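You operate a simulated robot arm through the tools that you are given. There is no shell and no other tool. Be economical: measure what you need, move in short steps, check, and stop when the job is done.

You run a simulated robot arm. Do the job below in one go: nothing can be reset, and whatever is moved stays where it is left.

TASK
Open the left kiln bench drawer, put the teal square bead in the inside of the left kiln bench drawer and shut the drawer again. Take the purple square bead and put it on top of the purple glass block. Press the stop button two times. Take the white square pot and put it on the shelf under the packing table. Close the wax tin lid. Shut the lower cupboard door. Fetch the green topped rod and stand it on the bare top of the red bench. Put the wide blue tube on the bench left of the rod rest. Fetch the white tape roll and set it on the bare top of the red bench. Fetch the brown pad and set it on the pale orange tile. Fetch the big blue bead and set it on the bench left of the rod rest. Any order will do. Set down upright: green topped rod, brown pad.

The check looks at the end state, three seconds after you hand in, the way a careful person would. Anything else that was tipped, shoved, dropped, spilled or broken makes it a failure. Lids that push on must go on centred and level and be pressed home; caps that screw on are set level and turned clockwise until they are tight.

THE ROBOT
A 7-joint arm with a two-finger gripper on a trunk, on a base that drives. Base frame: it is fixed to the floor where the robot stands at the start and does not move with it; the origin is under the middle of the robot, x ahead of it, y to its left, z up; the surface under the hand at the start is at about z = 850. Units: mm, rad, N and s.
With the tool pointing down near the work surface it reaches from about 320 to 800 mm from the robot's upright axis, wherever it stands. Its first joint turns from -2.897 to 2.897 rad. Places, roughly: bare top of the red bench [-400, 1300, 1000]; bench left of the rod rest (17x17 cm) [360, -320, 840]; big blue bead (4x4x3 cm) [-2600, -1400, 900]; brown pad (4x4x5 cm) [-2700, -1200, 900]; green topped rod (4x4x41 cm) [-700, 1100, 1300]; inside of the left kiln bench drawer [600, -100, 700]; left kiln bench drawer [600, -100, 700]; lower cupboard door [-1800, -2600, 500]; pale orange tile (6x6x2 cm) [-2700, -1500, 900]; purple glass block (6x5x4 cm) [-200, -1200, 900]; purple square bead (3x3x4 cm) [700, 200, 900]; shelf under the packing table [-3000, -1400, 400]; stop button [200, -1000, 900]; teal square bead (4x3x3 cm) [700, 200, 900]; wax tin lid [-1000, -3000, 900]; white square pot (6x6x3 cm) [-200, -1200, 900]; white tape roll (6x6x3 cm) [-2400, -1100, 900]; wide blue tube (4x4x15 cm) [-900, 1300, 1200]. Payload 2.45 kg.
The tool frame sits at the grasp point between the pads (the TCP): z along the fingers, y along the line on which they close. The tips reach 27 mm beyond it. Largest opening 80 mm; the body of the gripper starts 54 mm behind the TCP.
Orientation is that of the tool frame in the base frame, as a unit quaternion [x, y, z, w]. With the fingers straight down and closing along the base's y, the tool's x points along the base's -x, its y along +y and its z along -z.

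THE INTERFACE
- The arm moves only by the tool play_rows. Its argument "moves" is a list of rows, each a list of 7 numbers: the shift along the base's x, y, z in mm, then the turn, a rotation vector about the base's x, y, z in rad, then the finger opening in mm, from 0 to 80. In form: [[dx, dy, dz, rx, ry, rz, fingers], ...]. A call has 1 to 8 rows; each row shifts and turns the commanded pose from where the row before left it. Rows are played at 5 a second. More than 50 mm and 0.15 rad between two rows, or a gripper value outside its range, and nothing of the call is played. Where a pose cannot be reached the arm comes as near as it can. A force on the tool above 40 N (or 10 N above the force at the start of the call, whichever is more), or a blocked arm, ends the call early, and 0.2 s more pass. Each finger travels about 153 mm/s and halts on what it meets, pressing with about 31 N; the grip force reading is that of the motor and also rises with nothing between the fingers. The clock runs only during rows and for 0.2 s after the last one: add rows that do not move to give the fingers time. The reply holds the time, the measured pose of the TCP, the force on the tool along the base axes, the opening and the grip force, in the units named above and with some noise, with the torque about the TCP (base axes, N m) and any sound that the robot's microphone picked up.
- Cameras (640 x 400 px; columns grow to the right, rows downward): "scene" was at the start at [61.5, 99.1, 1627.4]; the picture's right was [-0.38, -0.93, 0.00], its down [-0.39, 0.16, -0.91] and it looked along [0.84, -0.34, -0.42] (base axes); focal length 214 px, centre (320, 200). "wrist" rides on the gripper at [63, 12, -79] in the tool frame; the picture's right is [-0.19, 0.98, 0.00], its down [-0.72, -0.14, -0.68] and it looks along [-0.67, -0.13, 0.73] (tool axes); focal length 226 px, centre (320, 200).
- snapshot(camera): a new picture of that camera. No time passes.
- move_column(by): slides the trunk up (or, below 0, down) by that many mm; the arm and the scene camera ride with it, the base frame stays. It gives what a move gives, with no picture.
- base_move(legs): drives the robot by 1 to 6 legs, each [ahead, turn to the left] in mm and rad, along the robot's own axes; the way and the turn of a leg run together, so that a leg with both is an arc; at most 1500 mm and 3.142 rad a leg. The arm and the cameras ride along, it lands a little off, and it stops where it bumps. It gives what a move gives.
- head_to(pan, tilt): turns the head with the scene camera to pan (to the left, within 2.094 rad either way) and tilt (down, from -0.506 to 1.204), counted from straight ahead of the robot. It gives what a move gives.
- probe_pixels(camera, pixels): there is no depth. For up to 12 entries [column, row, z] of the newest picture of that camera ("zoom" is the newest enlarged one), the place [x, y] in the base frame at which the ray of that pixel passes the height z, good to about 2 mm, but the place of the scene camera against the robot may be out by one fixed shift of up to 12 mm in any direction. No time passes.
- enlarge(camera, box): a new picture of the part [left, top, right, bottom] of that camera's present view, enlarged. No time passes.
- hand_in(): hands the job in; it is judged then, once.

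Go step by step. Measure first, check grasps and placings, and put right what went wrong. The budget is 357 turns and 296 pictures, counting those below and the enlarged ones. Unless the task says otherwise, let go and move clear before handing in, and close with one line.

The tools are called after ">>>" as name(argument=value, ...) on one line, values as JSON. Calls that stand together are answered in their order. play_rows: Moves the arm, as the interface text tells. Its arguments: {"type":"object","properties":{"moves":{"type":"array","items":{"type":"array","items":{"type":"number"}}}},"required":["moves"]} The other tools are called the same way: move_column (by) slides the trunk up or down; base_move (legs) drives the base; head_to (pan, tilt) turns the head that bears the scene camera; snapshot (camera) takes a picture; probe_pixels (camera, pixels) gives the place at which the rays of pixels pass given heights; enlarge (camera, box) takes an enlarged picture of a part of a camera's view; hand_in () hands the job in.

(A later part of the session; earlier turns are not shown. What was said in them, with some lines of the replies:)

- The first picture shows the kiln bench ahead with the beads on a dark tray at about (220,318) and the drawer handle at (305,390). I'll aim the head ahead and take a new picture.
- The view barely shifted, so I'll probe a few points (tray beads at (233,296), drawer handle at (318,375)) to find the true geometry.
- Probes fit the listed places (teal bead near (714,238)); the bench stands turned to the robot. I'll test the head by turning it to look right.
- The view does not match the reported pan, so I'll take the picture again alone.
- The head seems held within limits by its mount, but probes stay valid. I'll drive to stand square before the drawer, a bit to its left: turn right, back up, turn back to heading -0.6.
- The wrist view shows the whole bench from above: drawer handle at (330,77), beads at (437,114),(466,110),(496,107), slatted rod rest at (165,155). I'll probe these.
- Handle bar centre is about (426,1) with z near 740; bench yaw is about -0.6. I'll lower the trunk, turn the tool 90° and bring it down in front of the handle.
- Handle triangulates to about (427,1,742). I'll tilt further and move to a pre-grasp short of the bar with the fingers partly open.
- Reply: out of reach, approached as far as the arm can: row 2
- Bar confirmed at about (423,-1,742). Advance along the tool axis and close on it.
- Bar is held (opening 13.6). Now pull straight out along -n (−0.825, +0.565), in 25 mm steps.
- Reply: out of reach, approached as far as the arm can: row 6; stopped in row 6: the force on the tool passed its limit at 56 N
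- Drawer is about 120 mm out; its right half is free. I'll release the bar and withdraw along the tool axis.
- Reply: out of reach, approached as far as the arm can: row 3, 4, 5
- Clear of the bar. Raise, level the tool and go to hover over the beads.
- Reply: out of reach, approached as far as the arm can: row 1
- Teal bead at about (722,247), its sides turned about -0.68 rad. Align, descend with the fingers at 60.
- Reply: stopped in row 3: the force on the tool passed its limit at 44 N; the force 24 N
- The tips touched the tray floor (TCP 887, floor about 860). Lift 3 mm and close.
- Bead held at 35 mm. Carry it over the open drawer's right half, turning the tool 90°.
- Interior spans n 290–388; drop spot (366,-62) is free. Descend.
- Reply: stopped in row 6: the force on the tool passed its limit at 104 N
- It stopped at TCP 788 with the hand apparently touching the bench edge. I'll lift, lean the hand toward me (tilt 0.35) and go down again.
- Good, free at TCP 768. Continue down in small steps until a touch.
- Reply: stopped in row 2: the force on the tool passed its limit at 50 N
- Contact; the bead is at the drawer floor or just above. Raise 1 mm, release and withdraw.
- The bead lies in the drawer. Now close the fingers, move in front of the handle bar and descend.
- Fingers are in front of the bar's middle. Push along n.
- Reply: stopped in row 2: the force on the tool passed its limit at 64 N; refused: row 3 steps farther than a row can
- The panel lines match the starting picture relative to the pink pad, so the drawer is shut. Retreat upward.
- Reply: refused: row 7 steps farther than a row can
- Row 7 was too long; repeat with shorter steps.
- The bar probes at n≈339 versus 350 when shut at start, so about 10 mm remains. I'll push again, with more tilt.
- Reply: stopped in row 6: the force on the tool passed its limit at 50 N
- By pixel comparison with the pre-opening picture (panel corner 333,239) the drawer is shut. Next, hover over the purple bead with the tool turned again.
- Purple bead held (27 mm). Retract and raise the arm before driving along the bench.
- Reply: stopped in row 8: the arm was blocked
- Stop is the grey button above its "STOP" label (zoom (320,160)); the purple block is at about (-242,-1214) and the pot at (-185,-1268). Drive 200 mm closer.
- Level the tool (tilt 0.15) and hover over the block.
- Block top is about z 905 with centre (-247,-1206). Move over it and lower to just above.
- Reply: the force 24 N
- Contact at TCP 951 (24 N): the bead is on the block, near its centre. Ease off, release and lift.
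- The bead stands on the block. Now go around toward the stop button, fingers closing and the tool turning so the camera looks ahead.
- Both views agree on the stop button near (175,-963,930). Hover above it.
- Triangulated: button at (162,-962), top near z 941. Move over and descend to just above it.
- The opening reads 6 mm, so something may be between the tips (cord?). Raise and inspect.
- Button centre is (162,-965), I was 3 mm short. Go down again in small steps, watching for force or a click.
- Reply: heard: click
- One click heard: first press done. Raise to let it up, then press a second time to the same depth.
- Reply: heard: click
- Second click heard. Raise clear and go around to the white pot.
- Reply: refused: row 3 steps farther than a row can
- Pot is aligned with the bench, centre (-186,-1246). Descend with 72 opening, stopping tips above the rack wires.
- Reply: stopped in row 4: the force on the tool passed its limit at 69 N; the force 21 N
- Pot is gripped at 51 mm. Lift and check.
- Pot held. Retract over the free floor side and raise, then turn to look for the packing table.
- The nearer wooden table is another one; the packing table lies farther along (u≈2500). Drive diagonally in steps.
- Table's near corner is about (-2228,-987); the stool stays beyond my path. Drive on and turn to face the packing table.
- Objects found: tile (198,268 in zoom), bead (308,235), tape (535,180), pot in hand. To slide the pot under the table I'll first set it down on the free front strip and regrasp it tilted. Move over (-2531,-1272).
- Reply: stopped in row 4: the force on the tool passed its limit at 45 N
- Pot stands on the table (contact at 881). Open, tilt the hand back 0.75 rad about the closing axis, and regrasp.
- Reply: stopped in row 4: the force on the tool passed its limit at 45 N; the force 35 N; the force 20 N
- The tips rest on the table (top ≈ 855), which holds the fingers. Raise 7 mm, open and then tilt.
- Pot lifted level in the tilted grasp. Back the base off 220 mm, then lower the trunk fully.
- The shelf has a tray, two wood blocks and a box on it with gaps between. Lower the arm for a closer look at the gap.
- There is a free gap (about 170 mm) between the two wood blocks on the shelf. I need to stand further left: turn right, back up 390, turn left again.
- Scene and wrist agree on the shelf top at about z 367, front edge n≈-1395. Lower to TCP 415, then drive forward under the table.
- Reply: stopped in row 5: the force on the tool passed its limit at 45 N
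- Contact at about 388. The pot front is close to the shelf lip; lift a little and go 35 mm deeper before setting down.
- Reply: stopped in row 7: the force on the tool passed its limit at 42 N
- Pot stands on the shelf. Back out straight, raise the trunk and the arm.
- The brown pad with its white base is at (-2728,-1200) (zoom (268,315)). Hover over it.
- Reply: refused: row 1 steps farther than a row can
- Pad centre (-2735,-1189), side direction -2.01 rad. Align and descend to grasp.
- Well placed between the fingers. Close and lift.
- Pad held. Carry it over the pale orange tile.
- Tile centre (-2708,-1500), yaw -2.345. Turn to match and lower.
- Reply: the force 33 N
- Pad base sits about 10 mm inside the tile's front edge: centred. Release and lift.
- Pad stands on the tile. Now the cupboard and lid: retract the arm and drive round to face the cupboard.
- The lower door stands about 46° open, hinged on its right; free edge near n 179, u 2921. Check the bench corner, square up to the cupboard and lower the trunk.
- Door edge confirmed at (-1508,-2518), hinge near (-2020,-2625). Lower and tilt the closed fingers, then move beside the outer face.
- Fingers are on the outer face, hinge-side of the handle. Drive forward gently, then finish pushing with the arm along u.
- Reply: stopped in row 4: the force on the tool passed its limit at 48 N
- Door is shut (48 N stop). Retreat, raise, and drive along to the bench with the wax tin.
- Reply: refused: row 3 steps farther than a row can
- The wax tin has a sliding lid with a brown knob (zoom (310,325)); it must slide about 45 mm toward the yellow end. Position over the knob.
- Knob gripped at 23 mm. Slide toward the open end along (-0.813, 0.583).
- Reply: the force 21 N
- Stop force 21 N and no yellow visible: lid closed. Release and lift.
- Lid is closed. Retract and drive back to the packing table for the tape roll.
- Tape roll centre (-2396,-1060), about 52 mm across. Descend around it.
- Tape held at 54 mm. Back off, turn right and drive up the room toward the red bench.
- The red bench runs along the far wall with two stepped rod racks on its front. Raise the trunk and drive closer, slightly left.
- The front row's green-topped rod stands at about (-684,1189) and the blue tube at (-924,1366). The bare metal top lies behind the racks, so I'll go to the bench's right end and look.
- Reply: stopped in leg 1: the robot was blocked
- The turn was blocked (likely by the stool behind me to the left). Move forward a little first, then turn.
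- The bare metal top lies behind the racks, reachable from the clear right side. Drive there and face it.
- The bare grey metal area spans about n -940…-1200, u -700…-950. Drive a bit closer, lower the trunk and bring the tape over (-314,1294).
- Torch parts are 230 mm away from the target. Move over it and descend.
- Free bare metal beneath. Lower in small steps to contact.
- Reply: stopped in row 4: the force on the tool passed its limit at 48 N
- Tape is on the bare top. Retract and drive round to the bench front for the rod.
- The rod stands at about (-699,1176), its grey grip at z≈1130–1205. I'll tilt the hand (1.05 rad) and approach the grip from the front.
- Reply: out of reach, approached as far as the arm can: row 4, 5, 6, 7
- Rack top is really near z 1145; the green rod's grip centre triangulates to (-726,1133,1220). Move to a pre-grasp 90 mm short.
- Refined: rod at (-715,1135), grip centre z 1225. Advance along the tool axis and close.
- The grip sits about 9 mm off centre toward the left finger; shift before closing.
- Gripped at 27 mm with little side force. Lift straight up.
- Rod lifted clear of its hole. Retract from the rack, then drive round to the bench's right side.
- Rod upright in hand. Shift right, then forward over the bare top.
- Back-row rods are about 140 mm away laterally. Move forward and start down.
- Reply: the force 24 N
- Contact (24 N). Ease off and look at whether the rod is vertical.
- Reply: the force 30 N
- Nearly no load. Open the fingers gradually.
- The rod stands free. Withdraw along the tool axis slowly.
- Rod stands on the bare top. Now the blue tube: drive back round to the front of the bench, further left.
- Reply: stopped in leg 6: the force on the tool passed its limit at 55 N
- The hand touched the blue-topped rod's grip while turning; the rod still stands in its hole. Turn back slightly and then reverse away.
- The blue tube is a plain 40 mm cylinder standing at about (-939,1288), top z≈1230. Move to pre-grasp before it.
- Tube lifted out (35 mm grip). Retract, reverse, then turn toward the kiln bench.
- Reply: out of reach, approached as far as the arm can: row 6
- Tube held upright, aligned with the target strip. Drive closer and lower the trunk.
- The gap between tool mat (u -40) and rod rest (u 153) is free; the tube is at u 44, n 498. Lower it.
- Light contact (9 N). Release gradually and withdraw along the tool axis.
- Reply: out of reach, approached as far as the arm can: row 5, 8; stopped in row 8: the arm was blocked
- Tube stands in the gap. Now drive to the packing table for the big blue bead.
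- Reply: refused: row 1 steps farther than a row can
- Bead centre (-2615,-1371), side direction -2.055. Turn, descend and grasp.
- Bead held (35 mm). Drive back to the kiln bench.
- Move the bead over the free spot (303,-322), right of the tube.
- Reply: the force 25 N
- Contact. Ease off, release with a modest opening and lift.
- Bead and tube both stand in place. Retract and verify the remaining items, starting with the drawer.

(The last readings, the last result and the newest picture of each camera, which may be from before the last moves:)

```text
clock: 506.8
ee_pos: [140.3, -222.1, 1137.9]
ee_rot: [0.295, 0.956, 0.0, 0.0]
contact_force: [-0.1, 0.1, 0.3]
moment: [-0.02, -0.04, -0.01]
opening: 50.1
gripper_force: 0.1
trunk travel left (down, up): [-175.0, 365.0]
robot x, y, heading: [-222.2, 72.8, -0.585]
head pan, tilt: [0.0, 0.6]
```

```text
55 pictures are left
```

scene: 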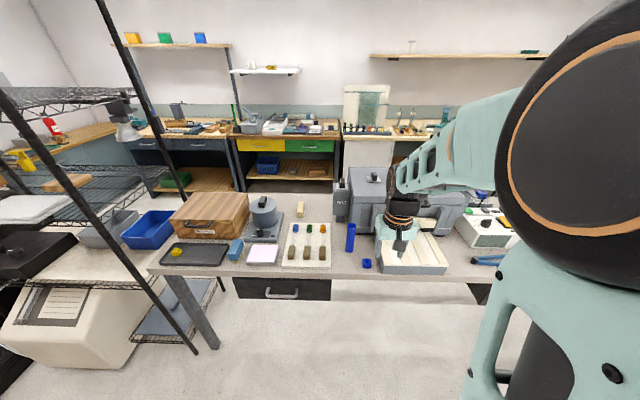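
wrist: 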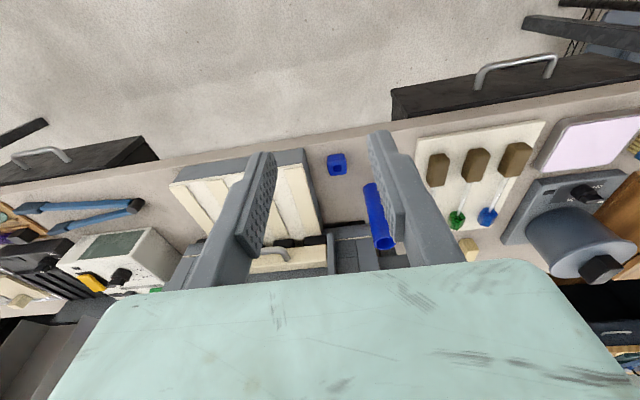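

>>> enlarge(camera="wrist", box=[380, 40, 640, 140])

>>> probe_pixels(camera="zoom", pixels=[[30, 128, 790], [500, 55, 790], [30, 190, 810], [560, 90, 810], [240, 105, 742], [420, 60, 742]])

>>> enlarge(camera="wrist", box=[0, 110, 180, 210])

>>> probe_pixels(camera="zoom", pixels=[[490, 95, 790], [300, 150, 790], [60, 165, 742], [220, 130, 742], [560, 180, 810]])

```text
2.46 times, centred on (510, 90) of wrist
```

zoom: 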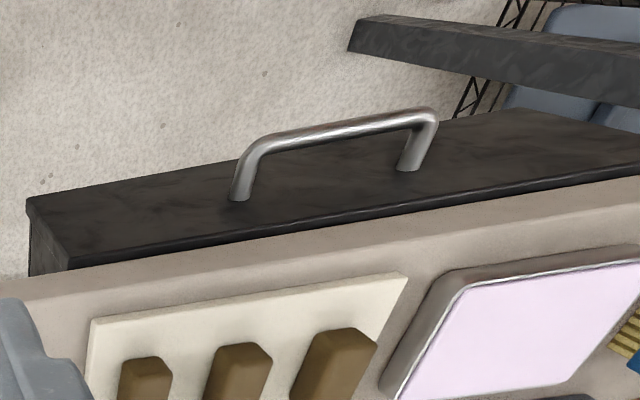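

```text
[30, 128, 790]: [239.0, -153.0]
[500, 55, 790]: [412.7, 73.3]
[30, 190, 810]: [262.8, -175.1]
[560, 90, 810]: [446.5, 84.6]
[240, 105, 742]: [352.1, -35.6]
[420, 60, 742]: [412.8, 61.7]
```

```text
3.56 times, centred on (90, 160) of wrist
```

zoom: 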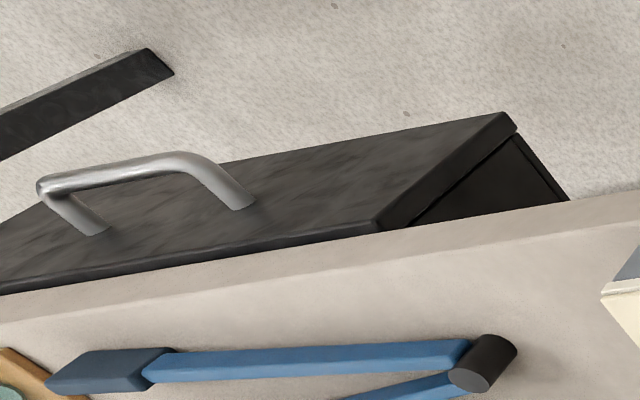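

```text
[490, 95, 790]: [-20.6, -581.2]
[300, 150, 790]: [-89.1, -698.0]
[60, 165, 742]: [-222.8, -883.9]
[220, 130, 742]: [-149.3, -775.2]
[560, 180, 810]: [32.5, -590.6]
```

>>> probe_pixels(camera="zoom", pixels=[[80, 178, 742], [160, 163, 742], [300, 237, 790], [440, 208, 790], [300, 247, 815], [120, 275, 815]])

>>> enlarge(camera="wrist", box=[380, 40, 640, 140])

>>> probe_pixels(camera="zoom", pixels=[[290, 140, 742], [390, 121, 742], [100, 254, 790], [400, 205, 790], [300, 236, 815], [500, 205, 815]])

```text
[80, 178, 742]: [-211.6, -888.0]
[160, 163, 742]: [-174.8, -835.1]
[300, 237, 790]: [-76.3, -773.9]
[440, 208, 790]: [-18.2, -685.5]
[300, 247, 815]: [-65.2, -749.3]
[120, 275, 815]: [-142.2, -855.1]
```

```text
2.46 times, centred on (510, 90) of wrist
```

zoom: 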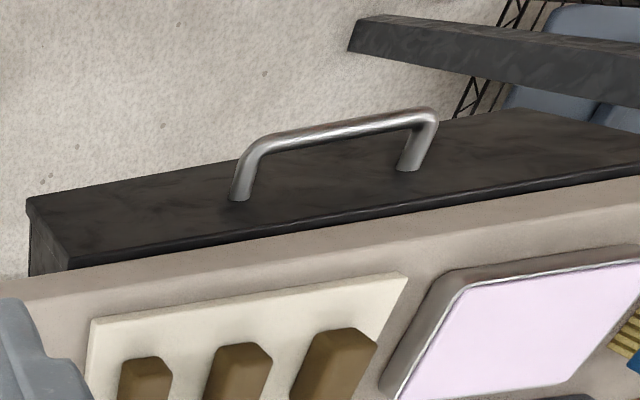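

```text
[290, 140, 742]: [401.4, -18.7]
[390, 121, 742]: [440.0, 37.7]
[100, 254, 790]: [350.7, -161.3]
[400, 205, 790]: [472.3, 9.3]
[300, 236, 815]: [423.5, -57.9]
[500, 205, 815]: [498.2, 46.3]
```

By the bar-to-edge distance (42 vs 41 mm on the untouched right drawer) the drawer is shut. Turn to check the cupboard and the purple block.

>>> base_move(legs=[[-150, 0], [0, -0.9]])

>>> snapshot(camera="scene")

```text
clock: 510.6
ee_pos: [-353.6, -313.7, 1137.0]
ee_rot: [0.681, 0.732, 0.001, 0.0]
contact_force: [0.8, -0.4, -0.3]
moment: [-0.01, 0.01, -0.02]
opening: 50.0
gripper_force: 0.0
trunk travel left (down, up): [-175.0, 365.0]
robot x, y, heading: [-349.5, 153.6, -1.488]
head pan, tilt: [0.0, 0.6]
```

```text
51 pictures are left
```

scene: 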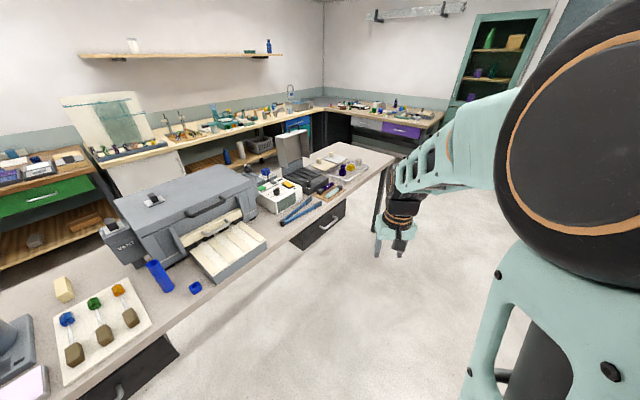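

>>> enlarge(camera="scene", box=[300, 140, 400, 200])

>>> base_move(legs=[[0, -0.55]])

>>> snapshot(camera="scene")

```text
6.40 times, centred on (350, 170) of scene
```

zoom: 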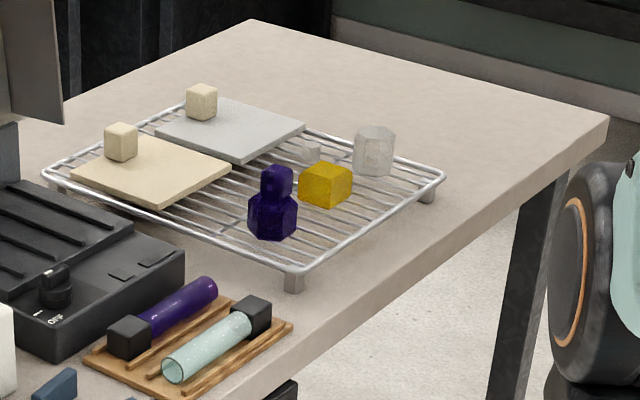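

```text
clock: 512.6
ee_pos: [-598.6, -242.6, 1136.4]
ee_rot: [0.855, 0.519, -0.001, 0.0]
contact_force: [-0.1, 0.1, -0.1]
moment: [-0.01, 0.01, -0.02]
opening: 50.0
gripper_force: 0.0
trunk travel left (down, up): [-175.0, 365.0]
robot x, y, heading: [-347.8, 154.6, -2.042]
head pan, tilt: [0.0, 0.6]
```

```text
49 pictures are left
```

scene: 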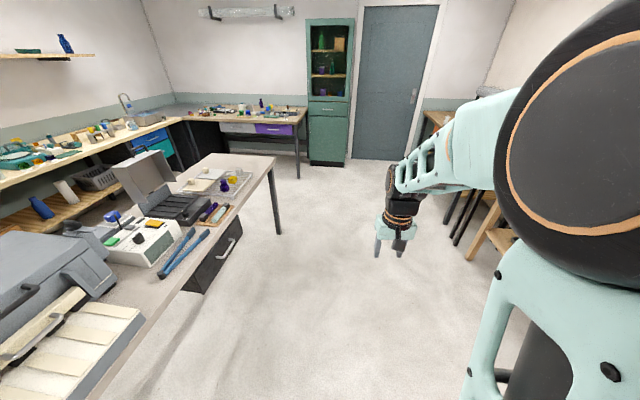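

>>> enlarge(camera="scene", box=[295, 80, 365, 175])

>>> base_move(legs=[[0, -2.6]])

>>> snapshot(camera="scene")

```text
4.21 times, centred on (330, 128) of scene
```

zoom: 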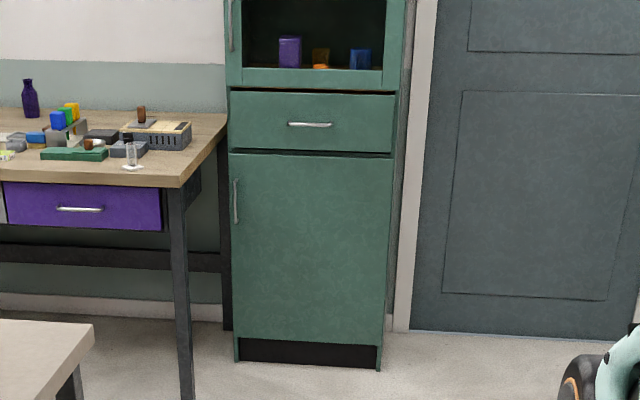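

```text
clock: 519.3
ee_pos: [-341.2, 618.8, 1135.8]
ee_rot: [0.73, -0.683, 0.0, 0.0]
contact_force: [0.8, -0.9, 0.3]
moment: [-0.02, 0.04, 0.01]
opening: 49.9
gripper_force: 0.0
trunk travel left (down, up): [-175.0, 365.0]
robot x, y, heading: [-348.8, 153.5, 1.648]
head pan, tilt: [0.0, 0.6]
```

```text
47 pictures are left
```

scene: 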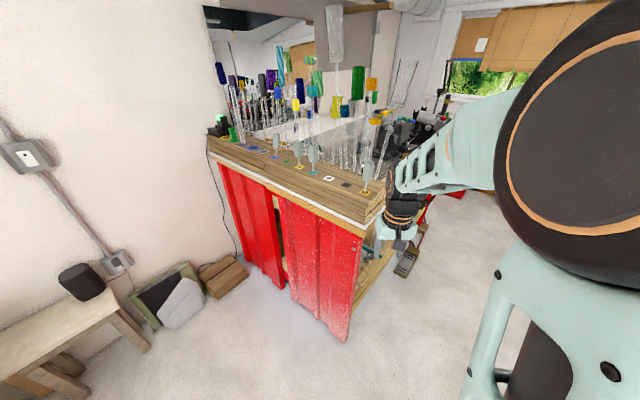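

>>> enlarge(camera="scene", box=[220, 50, 420, 210])

```text
2.50 times, centred on (320, 130) of scene
```

zoom: 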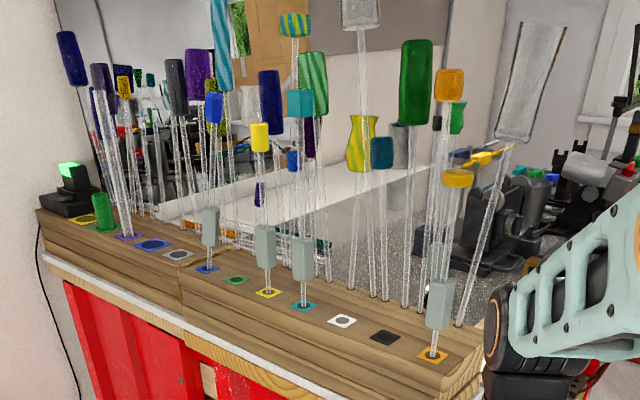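

The green top at zoom (457,117) shows the rod still standing on the bench. The blue-topped rod I bumped is straight in its slot, the cupboard door is flush, and the purple bead is on its block. All the jobs check out, so I'm handing in.

>>> hand_in()

```text
The job is handed in.
```

The job is handed in with every listed step done. I re-checked most results by camera before handing in: the drawer, door and lid are shut, and the placed items stand where asked. While turning at the red bench my hand bumped the blue-topped rod, but it is still upright in its slot.
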